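You operate a simulated robot arm through the tools that you are given. There is no shell and no other tool. Be economical: measure what you need, move in short steps, check, and stop when the job is done.

You are at the controls of a simulated two-armed robot. One attempt, no reset.

TASK
Stack the cherry order card from the cherry table top on top of the orange order card. Then take the orange lolly from the top of the light box and put it on the bed of the box tester. Then put the white air filter on the top of the closer side table away on the lower shelf of the fan unit. Then fetch the berry lolly from the check belt start and set it on the top of the closer bench. Then push the former waste drawer shut. Then press the former stop button three times. Then put the mid white gauge block on top of the white orange flavour carton on the orange flavour table belt end. Then open the store left drawer, take the tape roll from the store bench top and put it in the inside of the store left drawer and shut the drawer again. The order counts.
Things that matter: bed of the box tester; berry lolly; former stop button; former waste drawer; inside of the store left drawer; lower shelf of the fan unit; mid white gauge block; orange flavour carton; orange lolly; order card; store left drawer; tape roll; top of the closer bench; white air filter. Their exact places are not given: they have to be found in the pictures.

It is judged by the outcome, as a careful person would: the job done as asked, and still so three seconds after it is handed in. It fails if anything else is knocked over, pushed out of place, dropped, spilled or broken.

THE ROBOT
Two 7-joint arms with two-finger parallel grippers on one trunk, on a base that drives. Base frame: it is fixed to the floor where the robot stands at the start and does not move with it; the origin is under the middle of the robot, x ahead of it, y to its left, z up. Lengths are in cm, angles in rad, forces in N, time in s.
The left shoulder is at the start at [7, 13, 118.7], the right one opposite. With the tool pointing down near the work surface each hand reaches from about 10 to 42 cm from the robot's upright axis, wherever it stands, measured 20 degrees to its own side. Places, roughly: bed of the box tester [300, 340, 90]; berry lolly [575, -50, 75]; former stop button [-560, -30, 160]; former waste drawer [-680, -20, 30]; inside of the store left drawer [-180, -370, 70]; lower shelf of the fan unit [-630, 370, 40]; mid white gauge block [-350, -75, 75]; orange flavour carton [-100, -25, 100]; orange lolly [200, 350, 100]; order card [50, -25, 75]; store left drawer [-180, -360, 80]; tape roll (7x8x5 cm) [-250, -350, 90]; top of the closer bench [310, 150, 90]; white air filter (24x20x9 cm) [480, -20, 80]. Payload 1.57 kg a hand.
The TCP of each hand is the grasp point between the finger pads, 3 cm short of the fingertips. In the tool frame z runs along the fingers and y along their closing line. The gripper opens to 8 cm. The fingers are 1.7 cm wide and 1.2 cm thick; the gripper's body (4 by 8.2 cm) begins 8 cm behind the TCP.
Orientation is that of the tool frame in the base frame, as a unit quaternion [x, y, z, w]. With the fingers straight down and closing along the base's y, the tool's x points along the base's -x, its y along +y and its z along -z.

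THE INTERFACE
- The arms move only by the tool send_rows. It takes "left_steps", "right_steps" or both (then of equal length, played together; a hand with none holds still); each is a list of rows, each a list of 3 entries, a list of its own where there are three numbers: the shift along the base's x, y, z in mm, then the turn, a rotation vector about the base's x, y, z in rad, then the gripper command, from -1 (fully open) to 1 (shut), values between in proportion. In form: [[[tx, ty, tz], [rx, ry, rz], gripper], ...]. A call has 1 to 20 rows; each row is the pose to reach, as a shift and turn from the pose commanded when the call began. Each row takes 0.2 s and may step no farther than 5 cm and 0.15 rad from the row before; otherwise, or with a gripper value out of range, the whole call is refused. Where a pose cannot be reached the arm comes as near as it can. A force on the tool above 40 N (or 10 N above the force at the start of the call, whichever is more), or a blocked arm, ends the call early, and 0.2 s more pass. The fingers move at their own pace (about 10.8 cm/s each) and stop on an object; they squeeze with about 43 N. The grip force told is the motor's: it shows also when the fingers shut on nothing. Time passes only in rows, and 0.2 s behind the last, so rows that repeat a pose let the fingers close. It gives the time, the measured TCP pose, the force on the tool (base axes), the opening and the grip force at its end, in the units of the frame above (readings bear some noise), with the torque about the TCP (base axes, N m) and any sound that the robot's microphone picked up.
- Cameras (640 x 400 px; columns grow to the right, rows downward): "scene" is now at [12.7, -1.19, 139.54]; the picture's right is [-0.17, -0.98, -0.00], its down [-0.75, 0.13, -0.65] and it looks along [0.64, -0.11, -0.76] (base axes); focal length 259 px, centre (320, 200). "left" rides on the left gripper at [7.2, 0.7, -12.2] in its tool frame; the picture's right is [-0.09, 1.00, 0.00], its down [-0.84, -0.08, -0.54] and it looks along [-0.54, -0.05, 0.84] (tool axes); focal length 238 px, centre (320, 200). "right" rides on the right gripper at [7.2, -0.7, -12.2] in its tool frame; the picture's right is [0.09, 1.00, 0.00], its down [-0.84, 0.08, -0.54] and it looks along [-0.54, 0.05, 0.84] (tool axes); focal length 238 px, centre (320, 200).
- capture(camera): a new picture of that camera. It takes no simulated time.
- slide_trunk(by): slides the trunk up (or, below 0, down) by that many cm; the arms and the scene camera ride with it, the base frame stays. It gives what a move gives, with no picture.
- base_move(legs): drives the robot by 1 to 6 legs, each [ahead, left, turn to the left] in cm, cm and rad, along the robot's own axes; the way and the turn of a leg run together, so that a leg with both is an arc; at most 150 cm and 3.142 rad a leg. The arms and the cameras ride along, it lands a little off, and it stops where it bumps. It gives what a move gives.
- head_to(pan, tilt): turns the head with the scene camera to pan (to the left, within 1.501 rad either way) and tilt (down, from -0.506 to 1.204), counted from straight ahead of the robot. It gives what a move gives.
- pixel_to_xyz(camera, pixels): for up to 12 pixels [column, row] of the newest picture of that camera ("zoom" is the newest enlarged one), the place [x, y, z] in the base frame of the surface seen there, good to about 0.3 cm. It takes no simulated time.
- close_up(camera, box): a new picture of the part [left, top, right, bottom] of that camera's present view, enlarged. It takes no simulated time.
- job_done(): hands the job in; it is judged then, once.

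Go step by step. Measure first, check grasps and placings, and put right what went wrong. The budget is 322 turns and 208 pictures, counting those below and the enlarged ones. Unless the task says otherwise, let go and move clear before handing in, and close with one line.

The tools are called after "Emit:" as name(argument=value, ...) on one line, values as JSON. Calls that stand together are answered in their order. send_rows: Moves the arms, as the interface text tells. Its arguments: {"type":"object","properties":{"left_steps":{"type":"array"},"right_steps":{"type":"array"}},"required":[]} The other tools are called the same way: slide_trunk (by) slides the trunk up or down; base_move (legs) drives the base; head_to (pan, tilt) turns the head that bears the scene camera; capture (camera) takes a picture; pixel_to_xyz (camera, pixels) gives the place of the surface under pixels of a picture; close_up (camera, box) takes an enlarged picture of a part of a camera's view; job_done () hands the job in.

At the start:

```text
t: 0.0
left_tcp_pos: [37.57, 3.79, 113.72]
left_tcp_rot: [0.0, 1.0, 0.0, -0.001]
left_ft_force: [-0.4, 0.3, -0.4]
left_torque: [0.01, -0.01, 0.0]
left_opening: 8.0
left_grip_force: 0.1
right_tcp_pos: [28.69, -24.68, 105.14]
right_tcp_rot: [-0.001, 1.0, 0.002, 0.0]
right_ft_force: [-0.1, 0.7, -0.6]
right_torque: [0.01, 0.02, 0.02]
right_opening: 7.99
right_grip_force: 0.1
trunk travel left (down, up): [-82.5, 11.5]
robot x, y, heading: [0.27, 0.05, -0.0]
head pan, tilt: [-0.175, 0.867]
```

scene: 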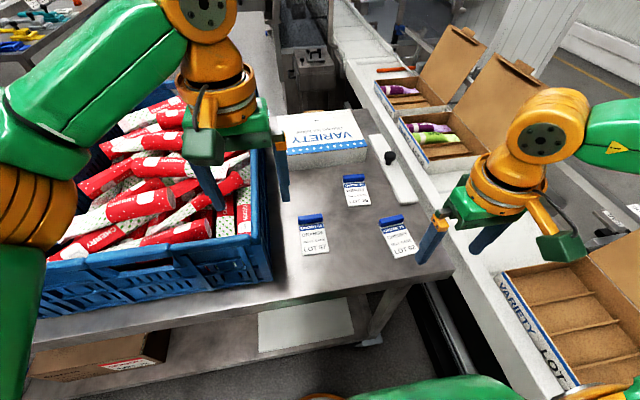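
right: 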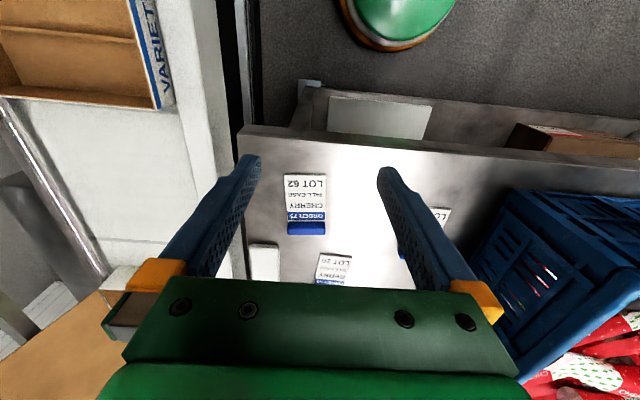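
left: 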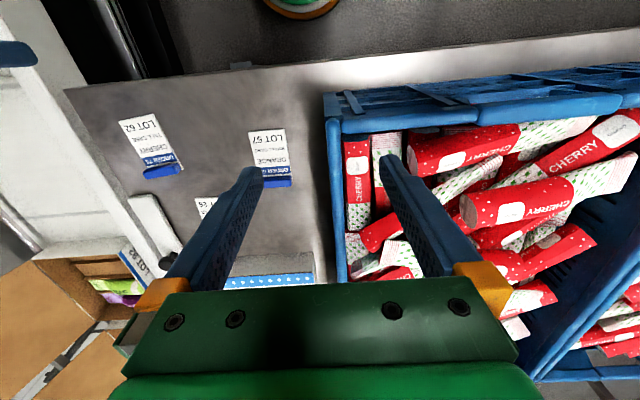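

The scene shows three cards at about (313,235), (398,235) and (355,190). I'll zoom in to read them and measure their places.

Emit:
close_up(camera="scene", box=[270, 160, 430, 260])

Emit:
pixel_to_xyz(camera="scene", pixels=[[311, 219], [314, 250], [301, 250], [326, 248], [391, 222], [404, 252], [354, 180], [358, 203], [370, 280]])

Emit:
close_up(camera="right", box=[240, 140, 460, 290])

```text
4.00 times, centred on (350, 210) of scene
```

zoom: 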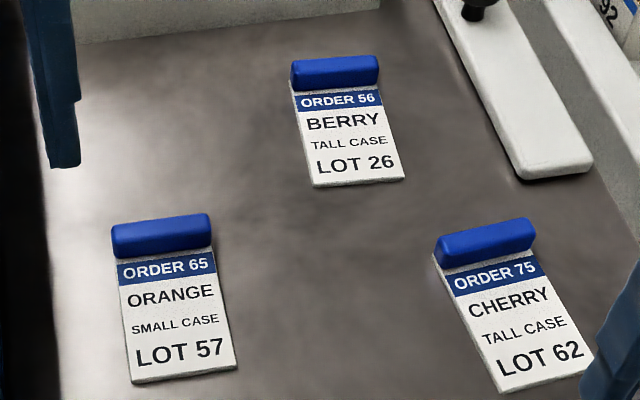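

```text
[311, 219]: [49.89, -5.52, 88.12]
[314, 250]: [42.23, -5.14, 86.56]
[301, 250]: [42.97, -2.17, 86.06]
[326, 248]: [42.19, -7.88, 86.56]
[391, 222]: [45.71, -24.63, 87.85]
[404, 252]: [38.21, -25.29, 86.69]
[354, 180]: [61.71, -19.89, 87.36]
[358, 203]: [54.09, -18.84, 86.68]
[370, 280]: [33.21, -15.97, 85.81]
```

```text
2.67 times, centred on (350, 215) of right
```

zoom: 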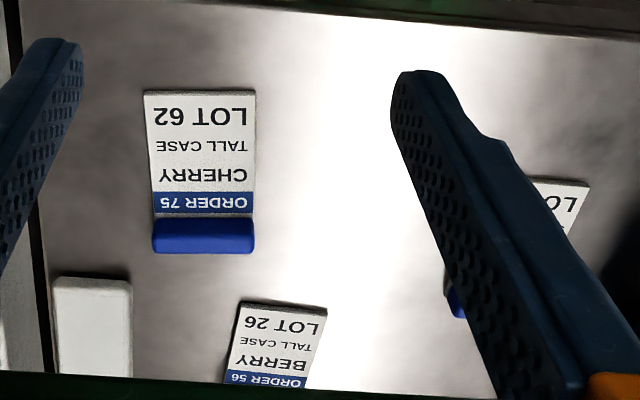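

The cards read ORANGE 65 (left), BERRY 56 and CHERRY 75 (right). I'll measure the cherry card and its blue bar precisely in the last enlarged picture.

Emit:
pixel_to_xyz(camera="zoom", pixels=[[156, 235], [203, 235], [252, 235], [203, 248], [203, 221], [200, 200], [147, 95], [252, 95], [200, 140], [300, 235], [100, 180]])

Emit:
pixel_to_xyz(camera="left", pixels=[[252, 131], [284, 131], [268, 150], [266, 183], [290, 183], [270, 187], [270, 179]])

```text
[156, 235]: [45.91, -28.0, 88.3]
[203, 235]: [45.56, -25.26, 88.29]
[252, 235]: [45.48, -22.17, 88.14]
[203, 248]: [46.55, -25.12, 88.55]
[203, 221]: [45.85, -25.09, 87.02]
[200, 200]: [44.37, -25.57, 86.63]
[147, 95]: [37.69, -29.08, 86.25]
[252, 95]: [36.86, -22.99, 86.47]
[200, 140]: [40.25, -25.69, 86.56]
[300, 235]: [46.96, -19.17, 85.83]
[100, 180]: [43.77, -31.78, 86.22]
```

```text
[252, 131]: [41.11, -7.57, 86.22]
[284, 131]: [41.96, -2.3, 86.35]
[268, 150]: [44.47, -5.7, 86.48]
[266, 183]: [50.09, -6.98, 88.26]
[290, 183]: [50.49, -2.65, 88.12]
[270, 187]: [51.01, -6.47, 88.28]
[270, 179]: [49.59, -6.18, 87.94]
```

Cherry card: its bar is centred near (46.1,-25.1), plate to x≈37. Orange: bar near (50.3,-4.8). They're beyond the easy reach, so I'll look straight down to see how much room the base has in front of the table.

Emit:
head_to(pan=0, tilt=1.2)

Emit:
capture(camera="scene")

```text
t: 0.8
left_tcp_pos: [37.63, 3.92, 113.45]
left_tcp_rot: [-0.001, 1.0, 0.0, -0.001]
left_ft_force: [-0.1, 0.2, 0.7]
left_torque: [-0.02, -0.02, 0.01]
left_opening: 8.0
left_grip_force: 0.0
right_tcp_pos: [28.65, -24.72, 105.16]
right_tcp_rot: [0.0, 1.0, 0.0, 0.0]
right_ft_force: [0.0, -1.0, 0.3]
right_torque: [0.03, 0.01, 0.02]
right_opening: 7.98
right_grip_force: 0.0
trunk travel left (down, up): [-82.5, 11.5]
robot x, y, heading: [0.02, -0.26, -0.001]
head pan, tilt: [0.0, 1.201]
```

```text
202 pictures are left
```

scene: 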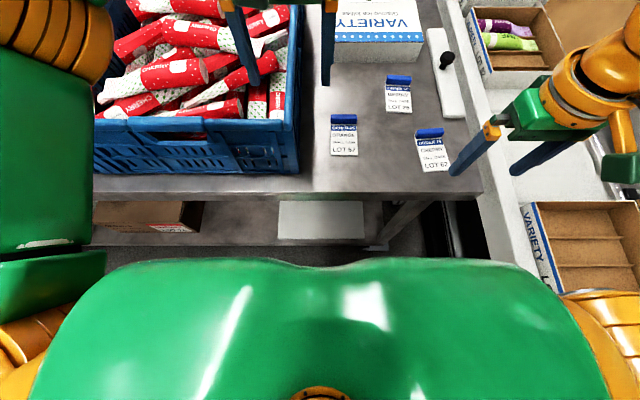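

The base front can't be seen. I'll first try reaching over the cherry card with the right arm from here, at a safe height.

Emit:
send_rows(right_steps=[[[45, 0, 0], [0, 0, 0], -1], [[90, 0, 0], [0, 0, 0.1], -1], [[135, -4, 0], [0, 0, 0.1], -1], [[174, -4, -30], [0, 0, 0.1], -1], [[174, -4, -60], [0, 0, 0.1], -1], [[174, -4, -80], [0, 0, 0.1], -1]])

Emit:
capture(camera="right")

```text
t: 2.2
left_tcp_pos: [37.65, 3.85, 113.65]
left_tcp_rot: [0.001, 1.0, 0.0, 0.0]
left_ft_force: [0.0, 0.4, -0.2]
left_torque: [0.0, 0.02, 0.0]
left_opening: 8.0
left_grip_force: 0.1
right_tcp_pos: [44.26, -25.67, 97.68]
right_tcp_rot: [-0.05, 0.999, 0.001, 0.001]
right_ft_force: [-0.9, -0.3, 0.8]
right_torque: [-0.03, -0.01, -0.01]
right_opening: 8.01
right_grip_force: 0.1
right hand out of reach, approached as far as the arm can: row 4, 5, 6
trunk travel left (down, up): [-82.5, 11.5]
robot x, y, heading: [0.26, -0.28, 0.001]
head pan, tilt: [0.0, 1.201]
```

```text
201 pictures are left
```

right: 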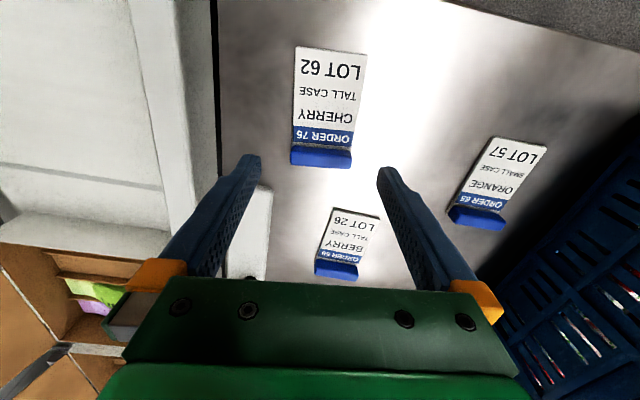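

The arm stops about 2 cm short. I'll drive ahead 7 cm carefully.

Emit:
base_move(legs=[[4, 0, 0], [3, 0, 0]])

Emit:
capture(camera="right")

```text
t: 3.5
left_tcp_pos: [44.16, 3.8, 113.88]
left_tcp_rot: [0.0, 1.0, 0.0, 0.002]
left_ft_force: [-0.5, 0.3, -0.4]
left_torque: [0.0, -0.06, 0.02]
left_opening: 7.99
left_grip_force: 0.1
right_tcp_pos: [50.85, -25.89, 97.85]
right_tcp_rot: [-0.049, 0.999, 0.001, 0.003]
right_ft_force: [-1.4, 0.5, 0.1]
right_torque: [0.01, -0.05, -0.01]
right_opening: 7.99
right_grip_force: 0.0
trunk travel left (down, up): [-82.5, 11.5]
robot x, y, heading: [6.89, 0.05, -0.002]
head pan, tilt: [0.0, 1.201]
```

```text
200 pictures are left
```

right: 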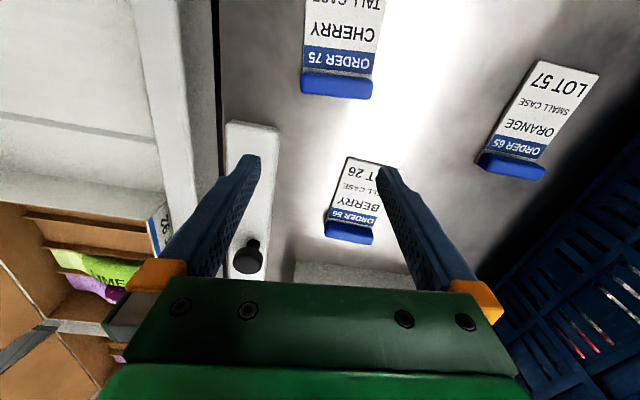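

Moved 6.6 cm with no bump. Now I'll re-measure the cherry bar (304–372, 73–98) and the orange bar (477–545, 150–180).

Emit:
pixel_to_xyz(camera="right", pixels=[[304, 83], [371, 88], [337, 86], [337, 93], [341, 45], [383, 10], [310, 5], [481, 162], [542, 173], [511, 168], [541, 68], [593, 80], [566, 76]])

```text
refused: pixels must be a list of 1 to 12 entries
```

Emit:
pixel_to_xyz(camera="right", pixels=[[304, 83], [371, 88], [337, 86], [337, 93], [341, 45], [383, 10], [310, 5], [481, 162], [542, 173], [511, 168], [541, 68], [593, 80]])

```text
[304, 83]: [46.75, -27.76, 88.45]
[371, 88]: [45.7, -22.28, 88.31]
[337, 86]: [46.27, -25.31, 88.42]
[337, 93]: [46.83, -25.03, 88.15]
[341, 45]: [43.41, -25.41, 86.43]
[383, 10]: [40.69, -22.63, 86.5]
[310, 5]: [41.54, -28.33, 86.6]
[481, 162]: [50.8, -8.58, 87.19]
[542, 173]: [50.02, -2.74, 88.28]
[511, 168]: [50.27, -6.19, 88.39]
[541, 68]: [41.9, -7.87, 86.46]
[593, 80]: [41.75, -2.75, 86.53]
```

Cherry bar centre is about (46.2,-25.05), yaw ≈0.1. I'll move over it and come down part way, then check.

Emit:
send_rows(right_steps=[[[-25, 8, 0], [0, 0, 0], -1], [[-46, 8, 0], [0, 0, 0], -1], [[-46, 8, -30], [0, 0, 0], -1], [[-46, 8, -50], [0, 0, 0], -1], [[-46, 8, -50], [0, 0, 0], -1]])

Emit:
capture(camera="right")

```text
t: 4.7
left_tcp_pos: [44.66, 3.84, 113.64]
left_tcp_rot: [0.0, 1.0, 0.0, 0.0]
left_ft_force: [0.4, -0.1, -0.8]
left_torque: [-0.05, -0.02, 0.0]
left_opening: 8.0
left_grip_force: 0.0
right_tcp_pos: [46.57, -24.96, 92.59]
right_tcp_rot: [-0.049, 0.999, 0.001, 0.002]
right_ft_force: [-0.4, 0.1, 0.9]
right_torque: [0.0, -0.02, -0.02]
right_opening: 8.0
right_grip_force: 0.1
trunk travel left (down, up): [-82.5, 11.5]
robot x, y, heading: [6.76, 0.24, 0.0]
head pan, tilt: [0.0, 1.201]
```

```text
199 pictures are left
```

right: 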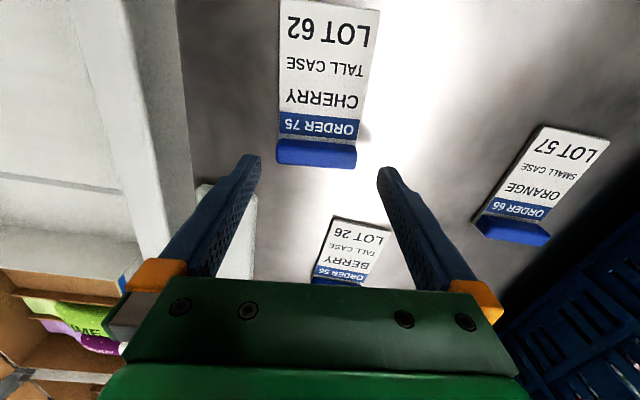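

The bar (277–357,150) lies centred between the finger tips. Going down to tip height ~0.4 cm over the table, then closing.

Emit:
send_rows(right_steps=[[[-3, 0, -20], [0, 0, 0], -1], [[-3, 0, -33], [0, 0, 0], -1], [[-3, 0, -33], [0, 0, 0], -1]])

Emit:
capture(camera="right")

```text
t: 5.5
left_tcp_pos: [44.56, 3.86, 113.82]
left_tcp_rot: [0.0, 1.0, 0.0, 0.0]
left_ft_force: [0.1, -0.6, 0.0]
left_torque: [-0.01, -0.02, 0.0]
left_opening: 7.98
left_grip_force: 0.1
right_tcp_pos: [46.06, -24.93, 89.39]
right_tcp_rot: [-0.051, 0.999, 0.001, 0.001]
right_ft_force: [0.1, 0.1, 0.2]
right_torque: [-0.01, -0.03, 0.0]
right_opening: 8.01
right_grip_force: 0.1
right hand out of reach, approached as far as the arm can: row 2
trunk travel left (down, up): [-82.5, 11.5]
robot x, y, heading: [6.95, -0.29, -0.003]
head pan, tilt: [0.0, 1.201]
```

```text
198 pictures are left
```

right: 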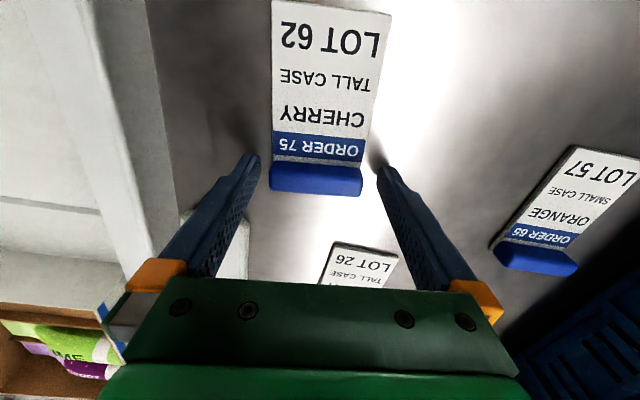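

The fingertips straddle the bar at (316,178). Close and lift.

Emit:
send_rows(right_steps=[[[0, 0, 0], [0, 0, 0], 1], [[0, 0, 0], [0, 0, 0], 1], [[0, 0, 0], [0, 0, 0], 1], [[0, 0, 20], [0, 0, 0], 1], [[0, 0, 50], [0, 0, 0], 1], [[0, 0, 50], [0, 0, 0], 1]])

Emit:
capture(camera="right")

```text
t: 6.9
left_tcp_pos: [44.78, 3.75, 113.54]
left_tcp_rot: [0.0, 1.0, 0.0, -0.001]
left_ft_force: [0.1, -0.4, 0.0]
left_torque: [0.04, -0.01, 0.0]
left_opening: 7.99
left_grip_force: 0.0
right_tcp_pos: [46.42, -24.92, 94.25]
right_tcp_rot: [-0.05, 0.999, 0.0, 0.002]
right_ft_force: [0.2, 0.6, -1.7]
right_torque: [-0.02, -0.03, 0.03]
right_opening: 6.1
right_grip_force: 42.8
trunk travel left (down, up): [-82.5, 11.5]
robot x, y, heading: [7.03, -0.23, -0.002]
head pan, tilt: [0.0, 1.201]
```

```text
197 pictures are left
```

right: 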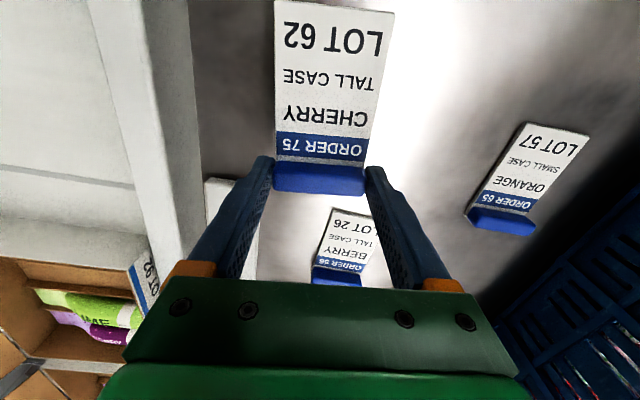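

The card is held level by its bar (opening 6.1). I'll move the left hand off to the left and up to give room, raise the right hand, then measure the crate edge next to the orange card.

Emit:
send_rows(left_steps=[[[0, 40, 20], [0, 0, 0], -1], [[-30, 80, 40], [0, 0, 0], -1], [[-60, 120, 60], [0, 0, 0], -1]], right_steps=[[[0, 0, 30], [0, 0, 0], 1], [[0, 0, 60], [0, 0, 0], 1], [[0, 0, 80], [0, 0, -0.1], 1]])

Emit:
slide_trunk(by=-6)

Emit:
capture(camera="scene")

Emit:
capture(camera="right")

```text
refused: row 2 steps farther than a row can; nothing moved
```

```text
t: 7.8
left_tcp_pos: [44.26, 3.83, 107.95]
left_tcp_rot: [0.0, 1.0, 0.0, 0.001]
left_ft_force: [0.0, 0.0, -0.2]
left_torque: [0.02, 0.02, -0.02]
left_opening: 8.0
left_grip_force: 0.0
right_tcp_pos: [46.48, -24.95, 88.97]
right_tcp_rot: [-0.05, 0.999, -0.001, 0.01]
right_ft_force: [-5.6, 0.3, 16.6]
right_torque: [0.4, 0.75, 0.14]
right_opening: 6.11
right_grip_force: 42.7
trunk travel left (down, up): [-76.8, 17.2]
robot x, y, heading: [6.82, -0.16, 0.0]
head pan, tilt: [0.0, 1.201]
stopped: the force on the tool passed its limit at 59 N (the readings are from after the stop); the commanded pose is now the measured one
```

```text
196 pictures are left
```

scene: 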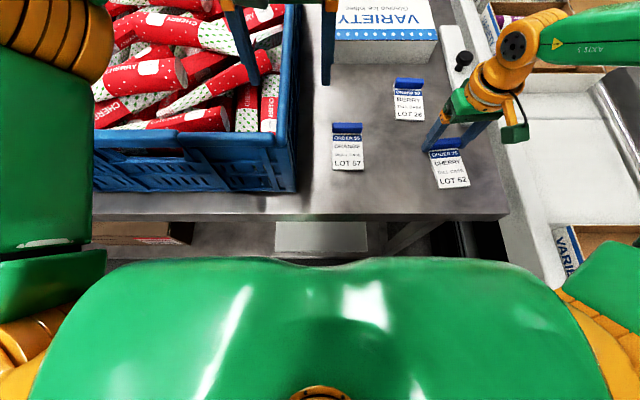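

```text
195 pictures are left
```

right: 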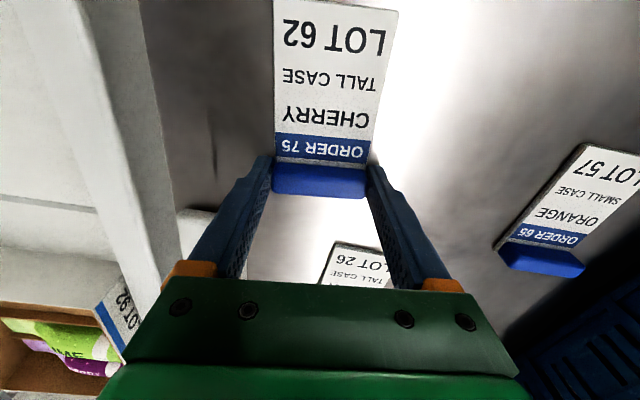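

The rows were refused (step too long) and the trunk lowering set the held card back on the table; it looks unharmed. I'll lift it now and shift the left hand away in shorter steps.

Emit:
send_rows(left_steps=[[[0, 35, 20], [0, 0, 0], -1], [[0, 70, 40], [0, 0, 0], -1], [[0, 105, 60], [0, 0, 0], -1]], right_steps=[[[0, 0, 30], [0, 0, 0], 1], [[0, 0, 60], [0, 0, 0], 1], [[0, 0, 80], [0, 0, -0.1], 1]])

Emit:
capture(camera="right")

Emit:
pixel_to_xyz(camera="scene", pixels=[[296, 160], [297, 185], [290, 120], [345, 126], [336, 127], [360, 127], [336, 169], [363, 167], [348, 160]])

```text
t: 8.6
left_tcp_pos: [44.46, 14.58, 114.17]
left_tcp_rot: [0.001, 1.0, -0.001, 0.001]
left_ft_force: [-0.3, 0.9, 0.1]
left_torque: [-0.01, -0.02, 0.01]
left_opening: 7.99
left_grip_force: 0.1
right_tcp_pos: [46.58, -25.05, 96.66]
right_tcp_rot: [0.002, 1.0, -0.001, 0.008]
right_ft_force: [0.5, -0.3, 0.4]
right_torque: [-0.01, -0.03, 0.0]
right_opening: 6.09
right_grip_force: 42.8
trunk travel left (down, up): [-76.8, 17.2]
robot x, y, heading: [7.19, 0.01, -0.006]
head pan, tilt: [0.0, 1.201]
```

```text
194 pictures are left
```

right: 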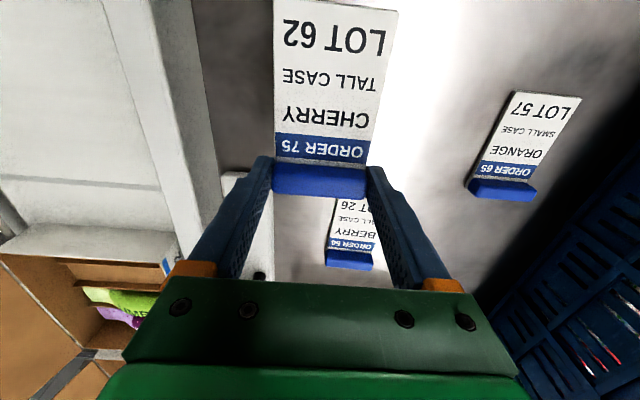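

```text
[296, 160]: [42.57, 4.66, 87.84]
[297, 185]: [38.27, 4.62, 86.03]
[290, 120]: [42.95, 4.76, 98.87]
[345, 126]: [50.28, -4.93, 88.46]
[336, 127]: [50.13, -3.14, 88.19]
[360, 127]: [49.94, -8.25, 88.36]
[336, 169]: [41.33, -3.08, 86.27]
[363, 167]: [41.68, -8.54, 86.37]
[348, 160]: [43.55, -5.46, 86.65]
```

Crate wall is at y≈4.7, so there is room. Orange card: bar centre (50.3,-5.45), near end at x≈41.5. I'll carry the cherry card over to (48.5,-5.4).

Emit:
send_rows(right_steps=[[[5, 45, 0], [0, 0, 0], 1], [[10, 90, 0], [0, 0, 0], 1], [[15, 135, 0], [0, 0, 0], 1], [[19, 180, 0], [0, 0, 0], 1], [[19, 196, 0], [0, 0, 0], 1], [[19, 196, -20], [0, 0, 0], 1], [[19, 196, -30], [0, 0, 0], 1], [[19, 196, -30], [0, 0, 0], 1]])

Emit:
capture(camera="right")

Emit:
capture(camera="scene")

```text
t: 10.4
left_tcp_pos: [44.6, 14.42, 114.08]
left_tcp_rot: [0.001, 1.0, 0.0, -0.001]
left_ft_force: [0.2, 0.5, -0.2]
left_torque: [0.0, -0.01, 0.03]
left_opening: 8.01
left_grip_force: 0.1
right_tcp_pos: [43.92, -12.21, 95.21]
right_tcp_rot: [0.0, 1.0, -0.001, 0.008]
right_ft_force: [0.0, -0.5, -0.1]
right_torque: [0.04, -0.04, 0.0]
right_opening: 6.06
right_grip_force: 42.9
right hand out of reach, approached as far as the arm can: row 3, 4, 5, 6, 7, 8
trunk travel left (down, up): [-76.8, 17.2]
robot x, y, heading: [6.92, -0.36, -0.005]
head pan, tilt: [0.0, 1.201]
```

```text
193 pictures are left
```

right: 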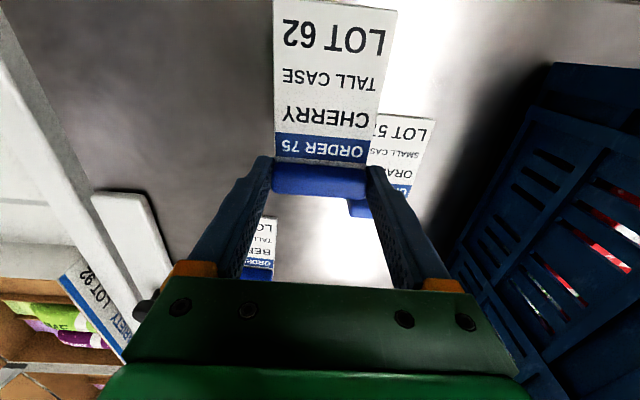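

```text
192 pictures are left
```

scene: 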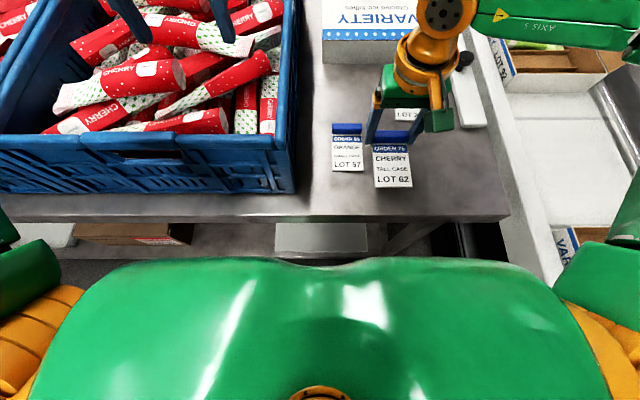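

The right arm can't reach that far inward. I'll shift the hand right and up, then drive the base 9 cm to the left.

Emit:
send_rows(right_steps=[[[0, -40, 10], [0, 0, 0], 1], [[0, -80, 20], [0, 0, 0], 1]])

Emit:
base_move(legs=[[0, 9, 0], [2.5, 0, 0]])

Emit:
capture(camera="right")

```text
t: 11.0
left_tcp_pos: [44.4, 14.3, 114.22]
left_tcp_rot: [0.001, 1.0, 0.001, 0.0]
left_ft_force: [-0.3, 0.2, -1.3]
left_torque: [0.0, 0.01, 0.0]
left_opening: 7.96
left_grip_force: 0.1
right_tcp_pos: [43.78, -20.57, 97.43]
right_tcp_rot: [0.0, 1.0, 0.0, 0.008]
right_ft_force: [0.5, 0.1, -0.9]
right_torque: [0.04, -0.01, 0.01]
right_opening: 6.08
right_grip_force: 43.4
trunk travel left (down, up): [-76.8, 17.2]
robot x, y, heading: [6.94, -0.06, -0.006]
head pan, tilt: [0.0, 1.201]
```

```text
t: 12.5
left_tcp_pos: [46.61, 23.27, 114.32]
left_tcp_rot: [0.001, 1.0, -0.001, 0.002]
left_ft_force: [-1.3, -0.8, 0.5]
left_torque: [0.01, -0.05, -0.04]
left_opening: 8.0
left_grip_force: 0.1
right_tcp_pos: [46.12, -11.58, 97.52]
right_tcp_rot: [0.0, 1.0, 0.0, 0.009]
right_ft_force: [-0.5, 0.3, -0.2]
right_torque: [0.02, -0.05, 0.01]
right_opening: 6.09
right_grip_force: 43.3
trunk travel left (down, up): [-76.8, 17.2]
robot x, y, heading: [9.39, 8.81, 0.001]
head pan, tilt: [0.0, 1.201]
```

```text
191 pictures are left
```

right: 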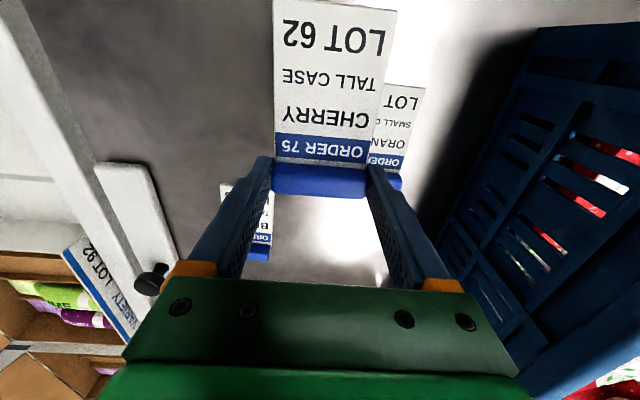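

The hand is now at (46.1,-11.6). I'll move to (48.5,-5.4) and down to about 2 cm above the place, then check.

Emit:
send_rows(right_steps=[[[12, 31, 0], [0, 0, 0], 1], [[24, 62, 0], [0, 0, 0], 1], [[24, 62, -30], [0, 0, 0], 1], [[24, 62, -50], [0, 0, 0], 1], [[24, 62, -50], [0, 0, 0], 1]])

Emit:
capture(camera="right")

Emit:
capture(camera="scene")

```text
t: 13.7
left_tcp_pos: [47.0, 23.33, 114.14]
left_tcp_rot: [0.0, 1.0, -0.001, 0.0]
left_ft_force: [1.0, 0.8, 0.0]
left_torque: [0.0, 0.02, -0.01]
left_opening: 8.01
left_grip_force: 0.1
right_tcp_pos: [48.38, -5.67, 92.62]
right_tcp_rot: [0.0, 1.0, 0.0, 0.008]
right_ft_force: [0.2, 0.9, -0.8]
right_torque: [0.0, -0.03, -0.03]
right_opening: 6.12
right_grip_force: 43.5
right hand out of reach, approached as far as the arm can: row 4, 5
trunk travel left (down, up): [-76.8, 17.2]
robot x, y, heading: [9.94, 8.87, -0.006]
head pan, tilt: [0.0, 1.201]
```

```text
190 pictures are left
```

right: 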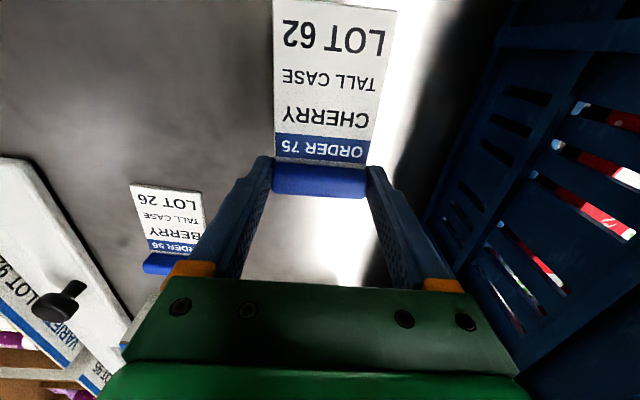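

```text
189 pictures are left
```

scene: 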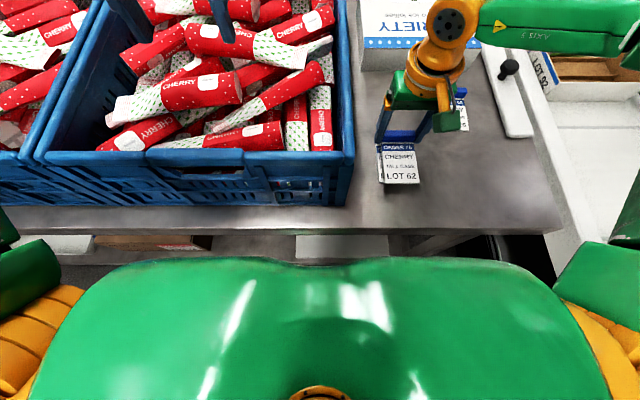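

The hand is at the right place but at the edge of its reach, so I'll lower the trunk to bring the card straight down.

Emit:
slide_trunk(by=-1.7)

Emit:
close_up(camera="scene", box=[340, 100, 500, 200])

```text
t: 14.4
left_tcp_pos: [46.98, 23.28, 112.48]
left_tcp_rot: [0.001, 1.0, 0.0, -0.001]
left_ft_force: [-0.4, -0.4, 0.5]
left_torque: [0.0, 0.03, 0.02]
left_opening: 8.01
left_grip_force: 0.1
right_tcp_pos: [48.3, -5.65, 90.92]
right_tcp_rot: [0.001, 1.0, 0.0, 0.008]
right_ft_force: [-0.5, 0.4, -1.1]
right_torque: [-0.01, -0.01, -0.01]
right_opening: 6.1
right_grip_force: 43.0
trunk travel left (down, up): [-75.1, 18.9]
robot x, y, heading: [9.34, 9.36, 0.0]
head pan, tilt: [0.0, 1.201]
```

```text
4.00 times, centred on (420, 150) of scene
```

zoom: 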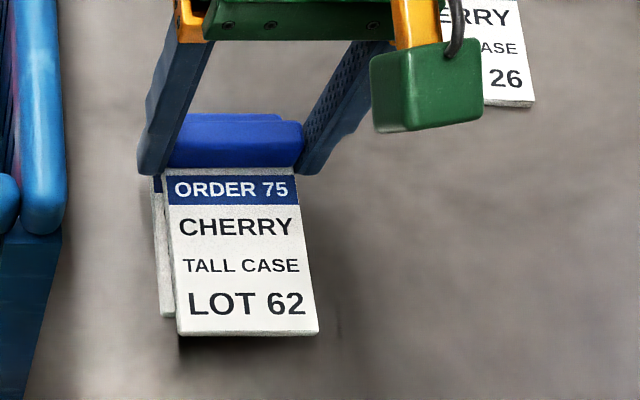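

Cherry lies over orange, about 0.4 cm to the right. I'll nudge it 3 mm left, then lower the last bit.

Emit:
send_rows(right_steps=[[[0, 3, -3], [0, 0, 0], 1], [[0, 3, -6], [0, 0, 0], 1], [[0, 3, -8], [0, 0, 0], 1], [[0, 3, -9], [0, 0, 0], 1]])

Emit:
close_up(camera="scene", box=[340, 100, 500, 200])

```text
t: 15.4
left_tcp_pos: [47.06, 23.34, 112.51]
left_tcp_rot: [0.0, 1.0, 0.0, 0.0]
left_ft_force: [-1.3, 0.0, 0.5]
left_torque: [0.02, 0.01, 0.0]
left_opening: 8.01
left_grip_force: 0.1
right_tcp_pos: [48.04, -5.66, 90.3]
right_tcp_rot: [0.0, 1.0, 0.001, 0.008]
right_ft_force: [-0.6, 0.2, 0.0]
right_torque: [-0.02, -0.04, -0.01]
right_opening: 6.1
right_grip_force: 43.1
right hand out of reach, approached as far as the arm can: row 2, 3, 4
trunk travel left (down, up): [-75.1, 18.9]
robot x, y, heading: [9.44, 9.0, -0.002]
head pan, tilt: [0.0, 1.201]
```

```text
4.00 times, centred on (420, 150) of scene
```

zoom: 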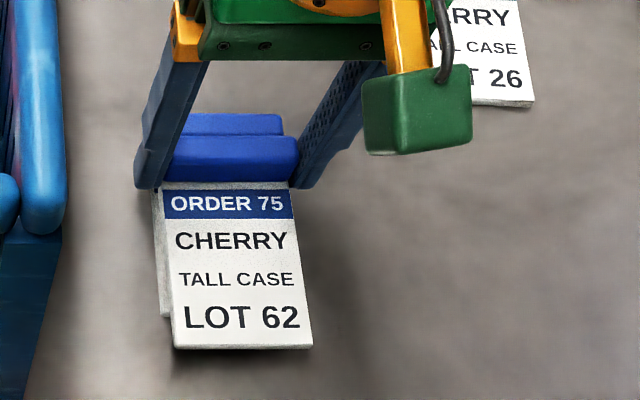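

Nearly seated, with the bars one behind the other. Lowering the trunk a last 0.4 cm.

Emit:
slide_trunk(by=-0.4)

Emit:
close_up(camera="scene", box=[340, 100, 500, 200])

```text
t: 15.9
left_tcp_pos: [47.09, 23.33, 111.94]
left_tcp_rot: [0.001, 1.0, 0.001, -0.001]
left_ft_force: [0.0, -0.4, -0.7]
left_torque: [0.04, 0.05, -0.01]
left_opening: 8.02
left_grip_force: 0.2
right_tcp_pos: [48.14, -5.65, 89.9]
right_tcp_rot: [0.001, 1.0, 0.001, 0.008]
right_ft_force: [0.2, 0.4, -0.2]
right_torque: [-0.01, 0.04, 0.0]
right_opening: 6.12
right_grip_force: 43.2
trunk travel left (down, up): [-74.7, 19.3]
robot x, y, heading: [9.71, 9.24, -0.002]
head pan, tilt: [0.0, 1.201]
```

```text
4.00 times, centred on (420, 150) of scene
```

zoom: 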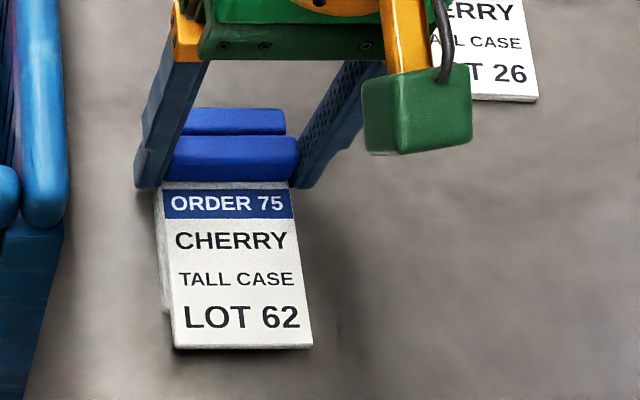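

No contact yet; I'll try a further small step ahead/left and 3 mm down.

Emit:
send_rows(right_steps=[[[0, 0, -3], [0, 0, 0], 1], [[0, 0, -5], [0, 0, 0], 1], [[0, 0, -5], [0, 0, 0], 1]])

```text
t: 16.7
left_tcp_pos: [46.95, 23.35, 112.0]
left_tcp_rot: [0.0, 1.0, 0.0, 0.0]
left_ft_force: [-0.3, -0.7, 0.1]
left_torque: [-0.03, 0.0, -0.03]
left_opening: 8.01
left_grip_force: 0.0
right_tcp_pos: [47.98, -5.63, 89.43]
right_tcp_rot: [0.0, 1.0, 0.001, 0.011]
right_ft_force: [2.3, -1.0, 8.8]
right_torque: [-0.12, 0.24, 0.02]
right_opening: 6.12
right_grip_force: 43.1
trunk travel left (down, up): [-74.7, 19.3]
robot x, y, heading: [9.46, 9.07, -0.001]
head pan, tilt: [0.0, 1.201]
```

Contact is felt (8.8 N up). I'll open slightly and lift straight up.

Emit:
send_rows(right_steps=[[[0, 0, 1], [0, 0, 0], -0.8], [[0, 0, 1], [0, 0, 0], -0.8], [[0, 0, 20], [0, 0, 0], -0.8], [[0, 0, 60], [0, 0, 0], -0.8], [[0, 0, 100], [0, 0, 0], -0.8]])

Emit:
capture(camera="right")

Emit:
close_up(camera="scene", box=[340, 100, 500, 200])

```text
t: 17.9
left_tcp_pos: [46.98, 23.35, 112.0]
left_tcp_rot: [0.001, 1.0, 0.0, 0.0]
left_ft_force: [0.8, 0.1, -0.1]
left_torque: [-0.02, -0.05, 0.0]
left_opening: 8.01
left_grip_force: 0.1
right_tcp_pos: [47.79, -5.6, 99.39]
right_tcp_rot: [0.0, 1.0, 0.0, 0.009]
right_ft_force: [0.3, -0.1, 0.1]
right_torque: [-0.02, -0.03, 0.01]
right_opening: 7.2
right_grip_force: 0.2
trunk travel left (down, up): [-74.7, 19.3]
robot x, y, heading: [9.46, 8.74, -0.001]
head pan, tilt: [0.0, 1.201]
```

```text
185 pictures are left
```

right: 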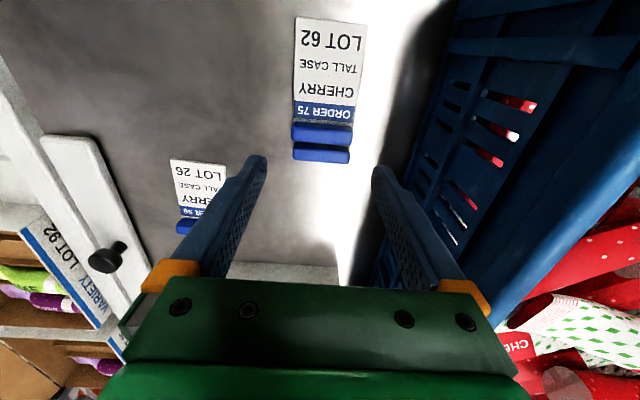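

```text
4.00 times, centred on (420, 150) of scene
```

zoom: 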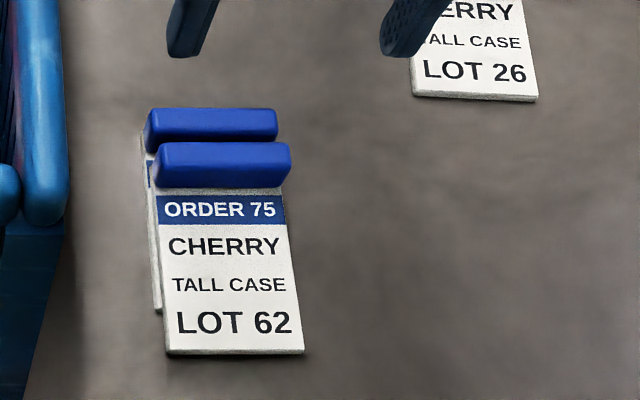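

The cherry card lies flat on the orange card. Next is the orange lolly near (200,350). I'll raise the trunk, back off from the table, and look around.

Emit:
slide_trunk(by=10)

Emit:
base_move(legs=[[-40, 0, 0]])

Emit:
head_to(pan=1.2, tilt=0.5)

Emit:
capture(camera="scene")

```text
t: 19.2
left_tcp_pos: [46.98, 23.35, 121.99]
left_tcp_rot: [0.001, 1.0, 0.0, 0.0]
left_ft_force: [0.0, -0.3, 0.5]
left_torque: [0.0, 0.05, 0.02]
left_opening: 8.01
left_grip_force: 0.1
right_tcp_pos: [47.89, -5.59, 109.35]
right_tcp_rot: [0.0, 1.0, 0.001, 0.009]
right_ft_force: [0.3, -0.2, 0.2]
right_torque: [-0.03, -0.01, 0.05]
right_opening: 7.18
right_grip_force: 0.0
trunk travel left (down, up): [-84.7, 9.3]
robot x, y, heading: [9.58, 9.11, 0.002]
head pan, tilt: [0.0, 1.201]
```

```text
t: 21.7
left_tcp_pos: [7.01, 23.29, 121.85]
left_tcp_rot: [0.003, 1.0, -0.001, -0.003]
left_ft_force: [0.0, -0.1, -0.8]
left_torque: [0.0, -0.02, -0.02]
left_opening: 8.01
left_grip_force: 0.1
right_tcp_pos: [7.64, -5.71, 109.29]
right_tcp_rot: [0.002, 1.0, 0.001, 0.007]
right_ft_force: [0.0, -0.5, 0.2]
right_torque: [0.02, 0.01, 0.01]
right_opening: 7.2
right_grip_force: 0.0
trunk travel left (down, up): [-84.7, 9.3]
robot x, y, heading: [-30.85, 9.19, -0.008]
head pan, tilt: [0.0, 1.201]
```

```text
t: 23.1
left_tcp_pos: [6.79, 23.32, 122.04]
left_tcp_rot: [0.002, 1.0, 0.0, -0.001]
left_ft_force: [0.5, 0.9, 0.2]
left_torque: [0.03, 0.02, 0.03]
left_opening: 7.97
left_grip_force: 0.0
right_tcp_pos: [7.46, -5.56, 109.43]
right_tcp_rot: [0.002, 1.0, 0.0, 0.008]
right_ft_force: [0.1, 1.3, 0.5]
right_torque: [-0.01, -0.02, 0.01]
right_opening: 7.18
right_grip_force: 0.0
trunk travel left (down, up): [-84.7, 9.3]
robot x, y, heading: [-30.67, 8.89, -0.003]
head pan, tilt: [1.201, 0.499]
```

```text
183 pictures are left
```

scene: 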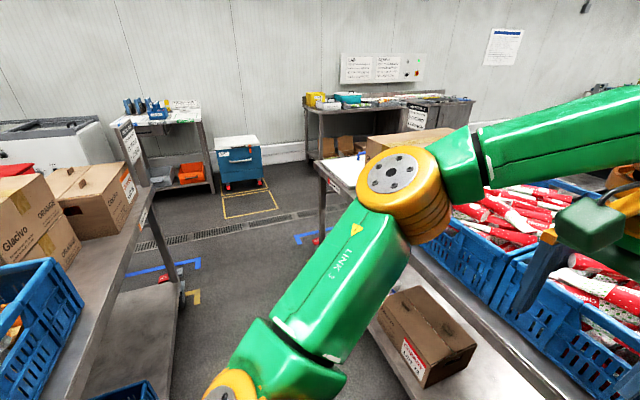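

There's an aisle between the two tables leading toward +y. I'll measure floor and furniture points for a route.

Emit:
pixel_to_xyz(camera="scene", pixels=[[240, 260], [180, 290], [148, 210], [322, 180], [325, 240], [190, 185], [242, 185], [305, 110], [345, 105], [430, 105], [250, 205], [475, 100]])

Emit:
head_to(pan=0.6, tilt=0.3)

Emit:
capture(camera="scene")

```text
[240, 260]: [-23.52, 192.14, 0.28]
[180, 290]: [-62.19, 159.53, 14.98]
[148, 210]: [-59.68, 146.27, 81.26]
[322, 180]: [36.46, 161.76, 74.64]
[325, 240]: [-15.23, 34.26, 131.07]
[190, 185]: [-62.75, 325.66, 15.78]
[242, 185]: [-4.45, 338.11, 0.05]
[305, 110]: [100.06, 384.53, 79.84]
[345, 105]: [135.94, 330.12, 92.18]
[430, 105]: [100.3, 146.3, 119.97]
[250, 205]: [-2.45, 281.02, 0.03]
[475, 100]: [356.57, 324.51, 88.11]
```

```text
t: 24.1
left_tcp_pos: [6.77, 23.26, 122.02]
left_tcp_rot: [0.003, 1.0, 0.0, 0.0]
left_ft_force: [-0.2, -0.6, -0.4]
left_torque: [-0.01, -0.02, 0.01]
left_opening: 8.01
left_grip_force: 0.0
right_tcp_pos: [7.6, -5.65, 109.35]
right_tcp_rot: [0.002, 1.0, 0.001, 0.008]
right_ft_force: [-0.3, 0.7, 0.3]
right_torque: [0.0, 0.02, -0.04]
right_opening: 7.19
right_grip_force: 0.0
trunk travel left (down, up): [-84.7, 9.3]
robot x, y, heading: [-30.67, 8.84, -0.01]
head pan, tilt: [0.6, 0.3]
```

```text
182 pictures are left
```

scene: 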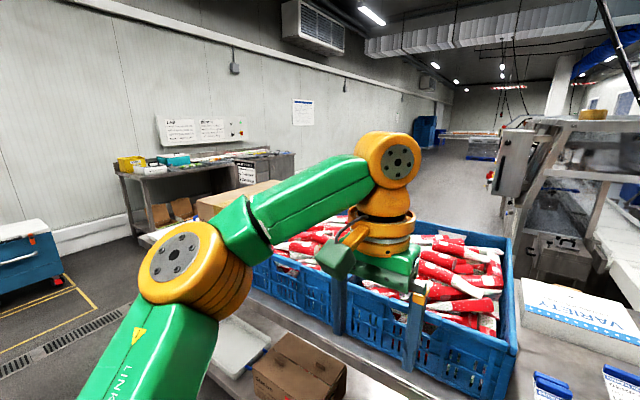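

The aisle is about x -60 to 31. I'll tuck both hands in, move to the aisle centre, and turn left.

Emit:
send_rows(left_steps=[[[-35, 0, 0], [0, 0, 0], -1], [[-70, 0, 10], [0, 0, 0], -1], [[-100, 0, 20], [0, 0, 0], -1]], right_steps=[[[-35, -20, 30], [0, 0, 0], -1], [[-70, -30, 60], [0, 0, 0], -1], [[-100, -40, 90], [0, 0, 0], -1]])

Emit:
base_move(legs=[[15, 0, 0], [0, 0, 1.5708], [120, 0, 0]])

Emit:
head_to(pan=-0.5, tilt=0.5)

Emit:
capture(camera="scene")

```text
refused: row 1 steps farther than a row can; nothing moved
```

```text
t: 35.0
left_tcp_pos: [-25.95, 166.35, 122.04]
left_tcp_rot: [-0.695, 0.719, -0.001, 0.0]
left_ft_force: [0.2, -0.7, 0.2]
left_torque: [-0.01, -0.01, -0.02]
left_opening: 8.01
left_grip_force: 0.1
right_tcp_pos: [3.07, 166.33, 109.49]
right_tcp_rot: [-0.694, 0.72, 0.006, 0.006]
right_ft_force: [0.6, 0.2, -0.4]
right_torque: [0.0, 0.0, 0.01]
right_opening: 7.19
right_grip_force: 0.1
trunk travel left (down, up): [-84.7, 9.3]
robot x, y, heading: [-12.98, 128.49, 1.535]
head pan, tilt: [0.6, 0.3]
```

```text
t: 36.3
left_tcp_pos: [-25.92, 166.49, 122.03]
left_tcp_rot: [-0.695, 0.719, 0.0, 0.0]
left_ft_force: [0.1, -0.3, 0.2]
left_torque: [-0.07, -0.02, -0.01]
left_opening: 8.0
left_grip_force: 0.0
right_tcp_pos: [3.06, 166.34, 109.26]
right_tcp_rot: [-0.695, 0.719, 0.007, 0.005]
right_ft_force: [0.0, 0.1, -0.2]
right_torque: [0.01, -0.01, -0.02]
right_opening: 7.2
right_grip_force: 0.1
trunk travel left (down, up): [-84.7, 9.3]
robot x, y, heading: [-12.55, 128.84, 1.537]
head pan, tilt: [-0.499, 0.499]
```

```text
181 pictures are left
```

scene: 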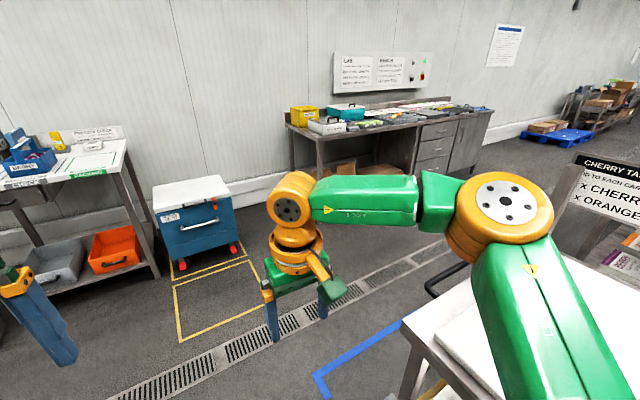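

Arrived with no bump at (-12.5,129). I'll zoom in on the bench along the wall at (290–490, 90–170) and measure.

Emit:
close_up(camera="scene", box=[270, 40, 510, 190])

Emit:
pixel_to_xyz(camera="scene", pixels=[[305, 115], [345, 110], [400, 112], [435, 104], [460, 110], [490, 112], [310, 165], [415, 175], [400, 320], [405, 215], [230, 240], [590, 165]])

```text
2.67 times, centred on (390, 115) of scene
```

zoom: 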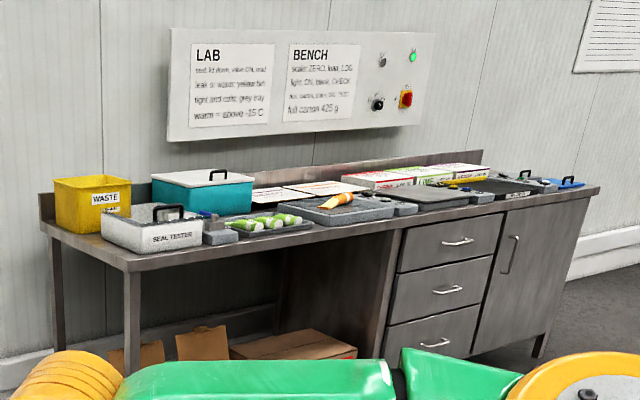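

```text
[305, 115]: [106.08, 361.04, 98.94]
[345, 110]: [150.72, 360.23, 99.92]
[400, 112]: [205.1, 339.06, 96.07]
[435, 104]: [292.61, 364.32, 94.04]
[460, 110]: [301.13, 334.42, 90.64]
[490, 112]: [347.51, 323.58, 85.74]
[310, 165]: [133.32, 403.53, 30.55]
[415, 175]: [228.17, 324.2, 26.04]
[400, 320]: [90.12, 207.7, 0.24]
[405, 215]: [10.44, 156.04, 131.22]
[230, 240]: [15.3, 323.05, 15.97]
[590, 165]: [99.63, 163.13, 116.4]
```

The orange lolly lies on the light box near (205,339,96) and the bench front is at y≈322. I'll drive ahead 115 cm and look to the right before going sideways.

Emit:
base_move(legs=[[115, 0, 0.034]])

Emit:
head_to(pan=-1.2, tilt=0.4)

Emit:
capture(camera="scene")

```text
t: 42.1
left_tcp_pos: [-24.73, 279.4, 122.14]
left_tcp_rot: [-0.704, 0.71, 0.0, 0.0]
left_ft_force: [0.5, -0.2, 0.0]
left_torque: [0.02, -0.02, 0.01]
left_opening: 8.0
left_grip_force: 0.0
right_tcp_pos: [4.37, 279.98, 109.47]
right_tcp_rot: [-0.705, 0.709, 0.006, 0.005]
right_ft_force: [-0.2, -0.3, 0.4]
right_torque: [-0.01, 0.0, 0.01]
right_opening: 7.19
right_grip_force: 0.2
trunk travel left (down, up): [-84.7, 9.3]
robot x, y, heading: [-10.38, 242.0, 1.561]
head pan, tilt: [-0.499, 0.499]
```

```text
t: 43.2
left_tcp_pos: [-24.43, 279.46, 121.95]
left_tcp_rot: [-0.705, 0.71, 0.0, 0.0]
left_ft_force: [0.2, 0.7, 0.3]
left_torque: [-0.04, -0.01, 0.03]
left_opening: 8.01
left_grip_force: 0.1
right_tcp_pos: [4.39, 280.15, 109.41]
right_tcp_rot: [-0.705, 0.709, 0.007, 0.006]
right_ft_force: [0.6, -0.1, 0.4]
right_torque: [0.01, -0.01, -0.01]
right_opening: 7.23
right_grip_force: 0.1
trunk travel left (down, up): [-84.7, 9.3]
robot x, y, heading: [-10.73, 242.13, 1.564]
head pan, tilt: [-1.201, 0.4]
```

```text
179 pictures are left
```

scene: 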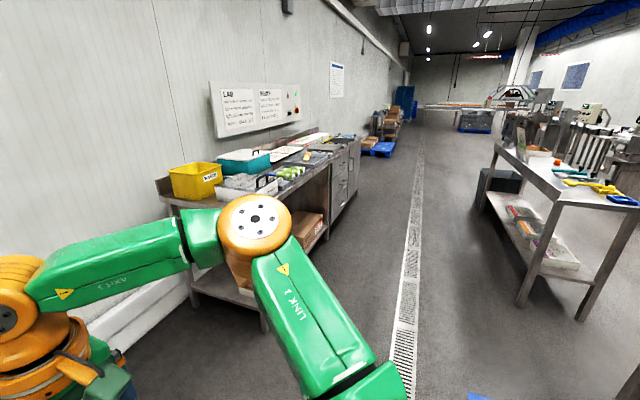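

The aisle along the bench is clear. I'll measure the bench edge and the right-hand table with tools, then drive sideways.

Emit:
pixel_to_xyz(camera="scene", pixels=[[175, 203], [360, 148], [495, 148], [525, 300], [583, 318], [640, 210], [265, 330], [400, 300], [480, 205], [600, 185]])

Emit:
base_move(legs=[[0, -110, 0], [0, -105, 0]])

Emit:
head_to(pan=0, tilt=0.6)

Emit:
capture(camera="scene")

```text
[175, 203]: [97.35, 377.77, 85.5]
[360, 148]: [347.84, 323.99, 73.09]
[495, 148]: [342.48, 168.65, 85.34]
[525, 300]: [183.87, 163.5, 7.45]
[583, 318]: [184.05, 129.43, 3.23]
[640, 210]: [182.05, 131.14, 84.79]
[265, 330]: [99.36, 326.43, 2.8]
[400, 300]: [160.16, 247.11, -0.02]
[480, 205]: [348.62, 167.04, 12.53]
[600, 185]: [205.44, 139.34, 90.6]
```

```text
t: 53.8
left_tcp_pos: [189.69, 276.33, 121.89]
left_tcp_rot: [-0.701, 0.713, 0.001, 0.0]
left_ft_force: [0.4, -0.5, -0.5]
left_torque: [-0.01, -0.01, -0.01]
left_opening: 8.0
left_grip_force: 0.2
right_tcp_pos: [218.66, 276.71, 109.31]
right_tcp_rot: [-0.701, 0.713, 0.006, 0.006]
right_ft_force: [-0.7, -0.3, -0.8]
right_torque: [0.01, 0.01, -0.02]
right_opening: 7.19
right_grip_force: 0.0
trunk travel left (down, up): [-84.7, 9.3]
robot x, y, heading: [203.46, 238.72, 1.556]
head pan, tilt: [-1.201, 0.4]
```

```text
t: 55.2
left_tcp_pos: [189.76, 276.48, 122.03]
left_tcp_rot: [-0.701, 0.713, 0.001, -0.001]
left_ft_force: [-0.6, -0.3, 0.3]
left_torque: [-0.01, 0.03, -0.02]
left_opening: 8.01
left_grip_force: 0.0
right_tcp_pos: [218.65, 276.77, 109.23]
right_tcp_rot: [-0.7, 0.714, 0.006, 0.006]
right_ft_force: [-0.4, -0.3, 0.4]
right_torque: [-0.02, -0.01, 0.0]
right_opening: 7.2
right_grip_force: 0.0
trunk travel left (down, up): [-84.7, 9.3]
robot x, y, heading: [203.32, 238.58, 1.556]
head pan, tilt: [0.0, 0.6]
```

```text
178 pictures are left
```

scene: 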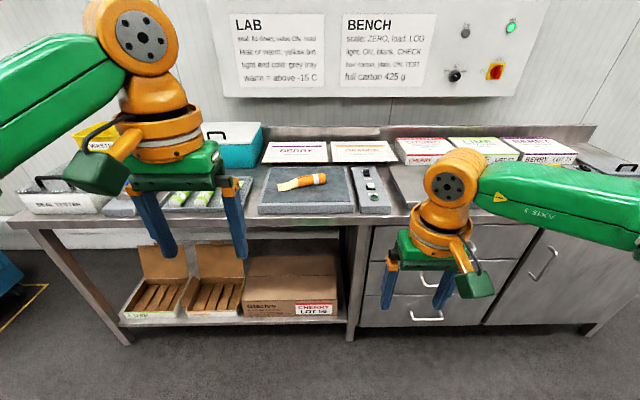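

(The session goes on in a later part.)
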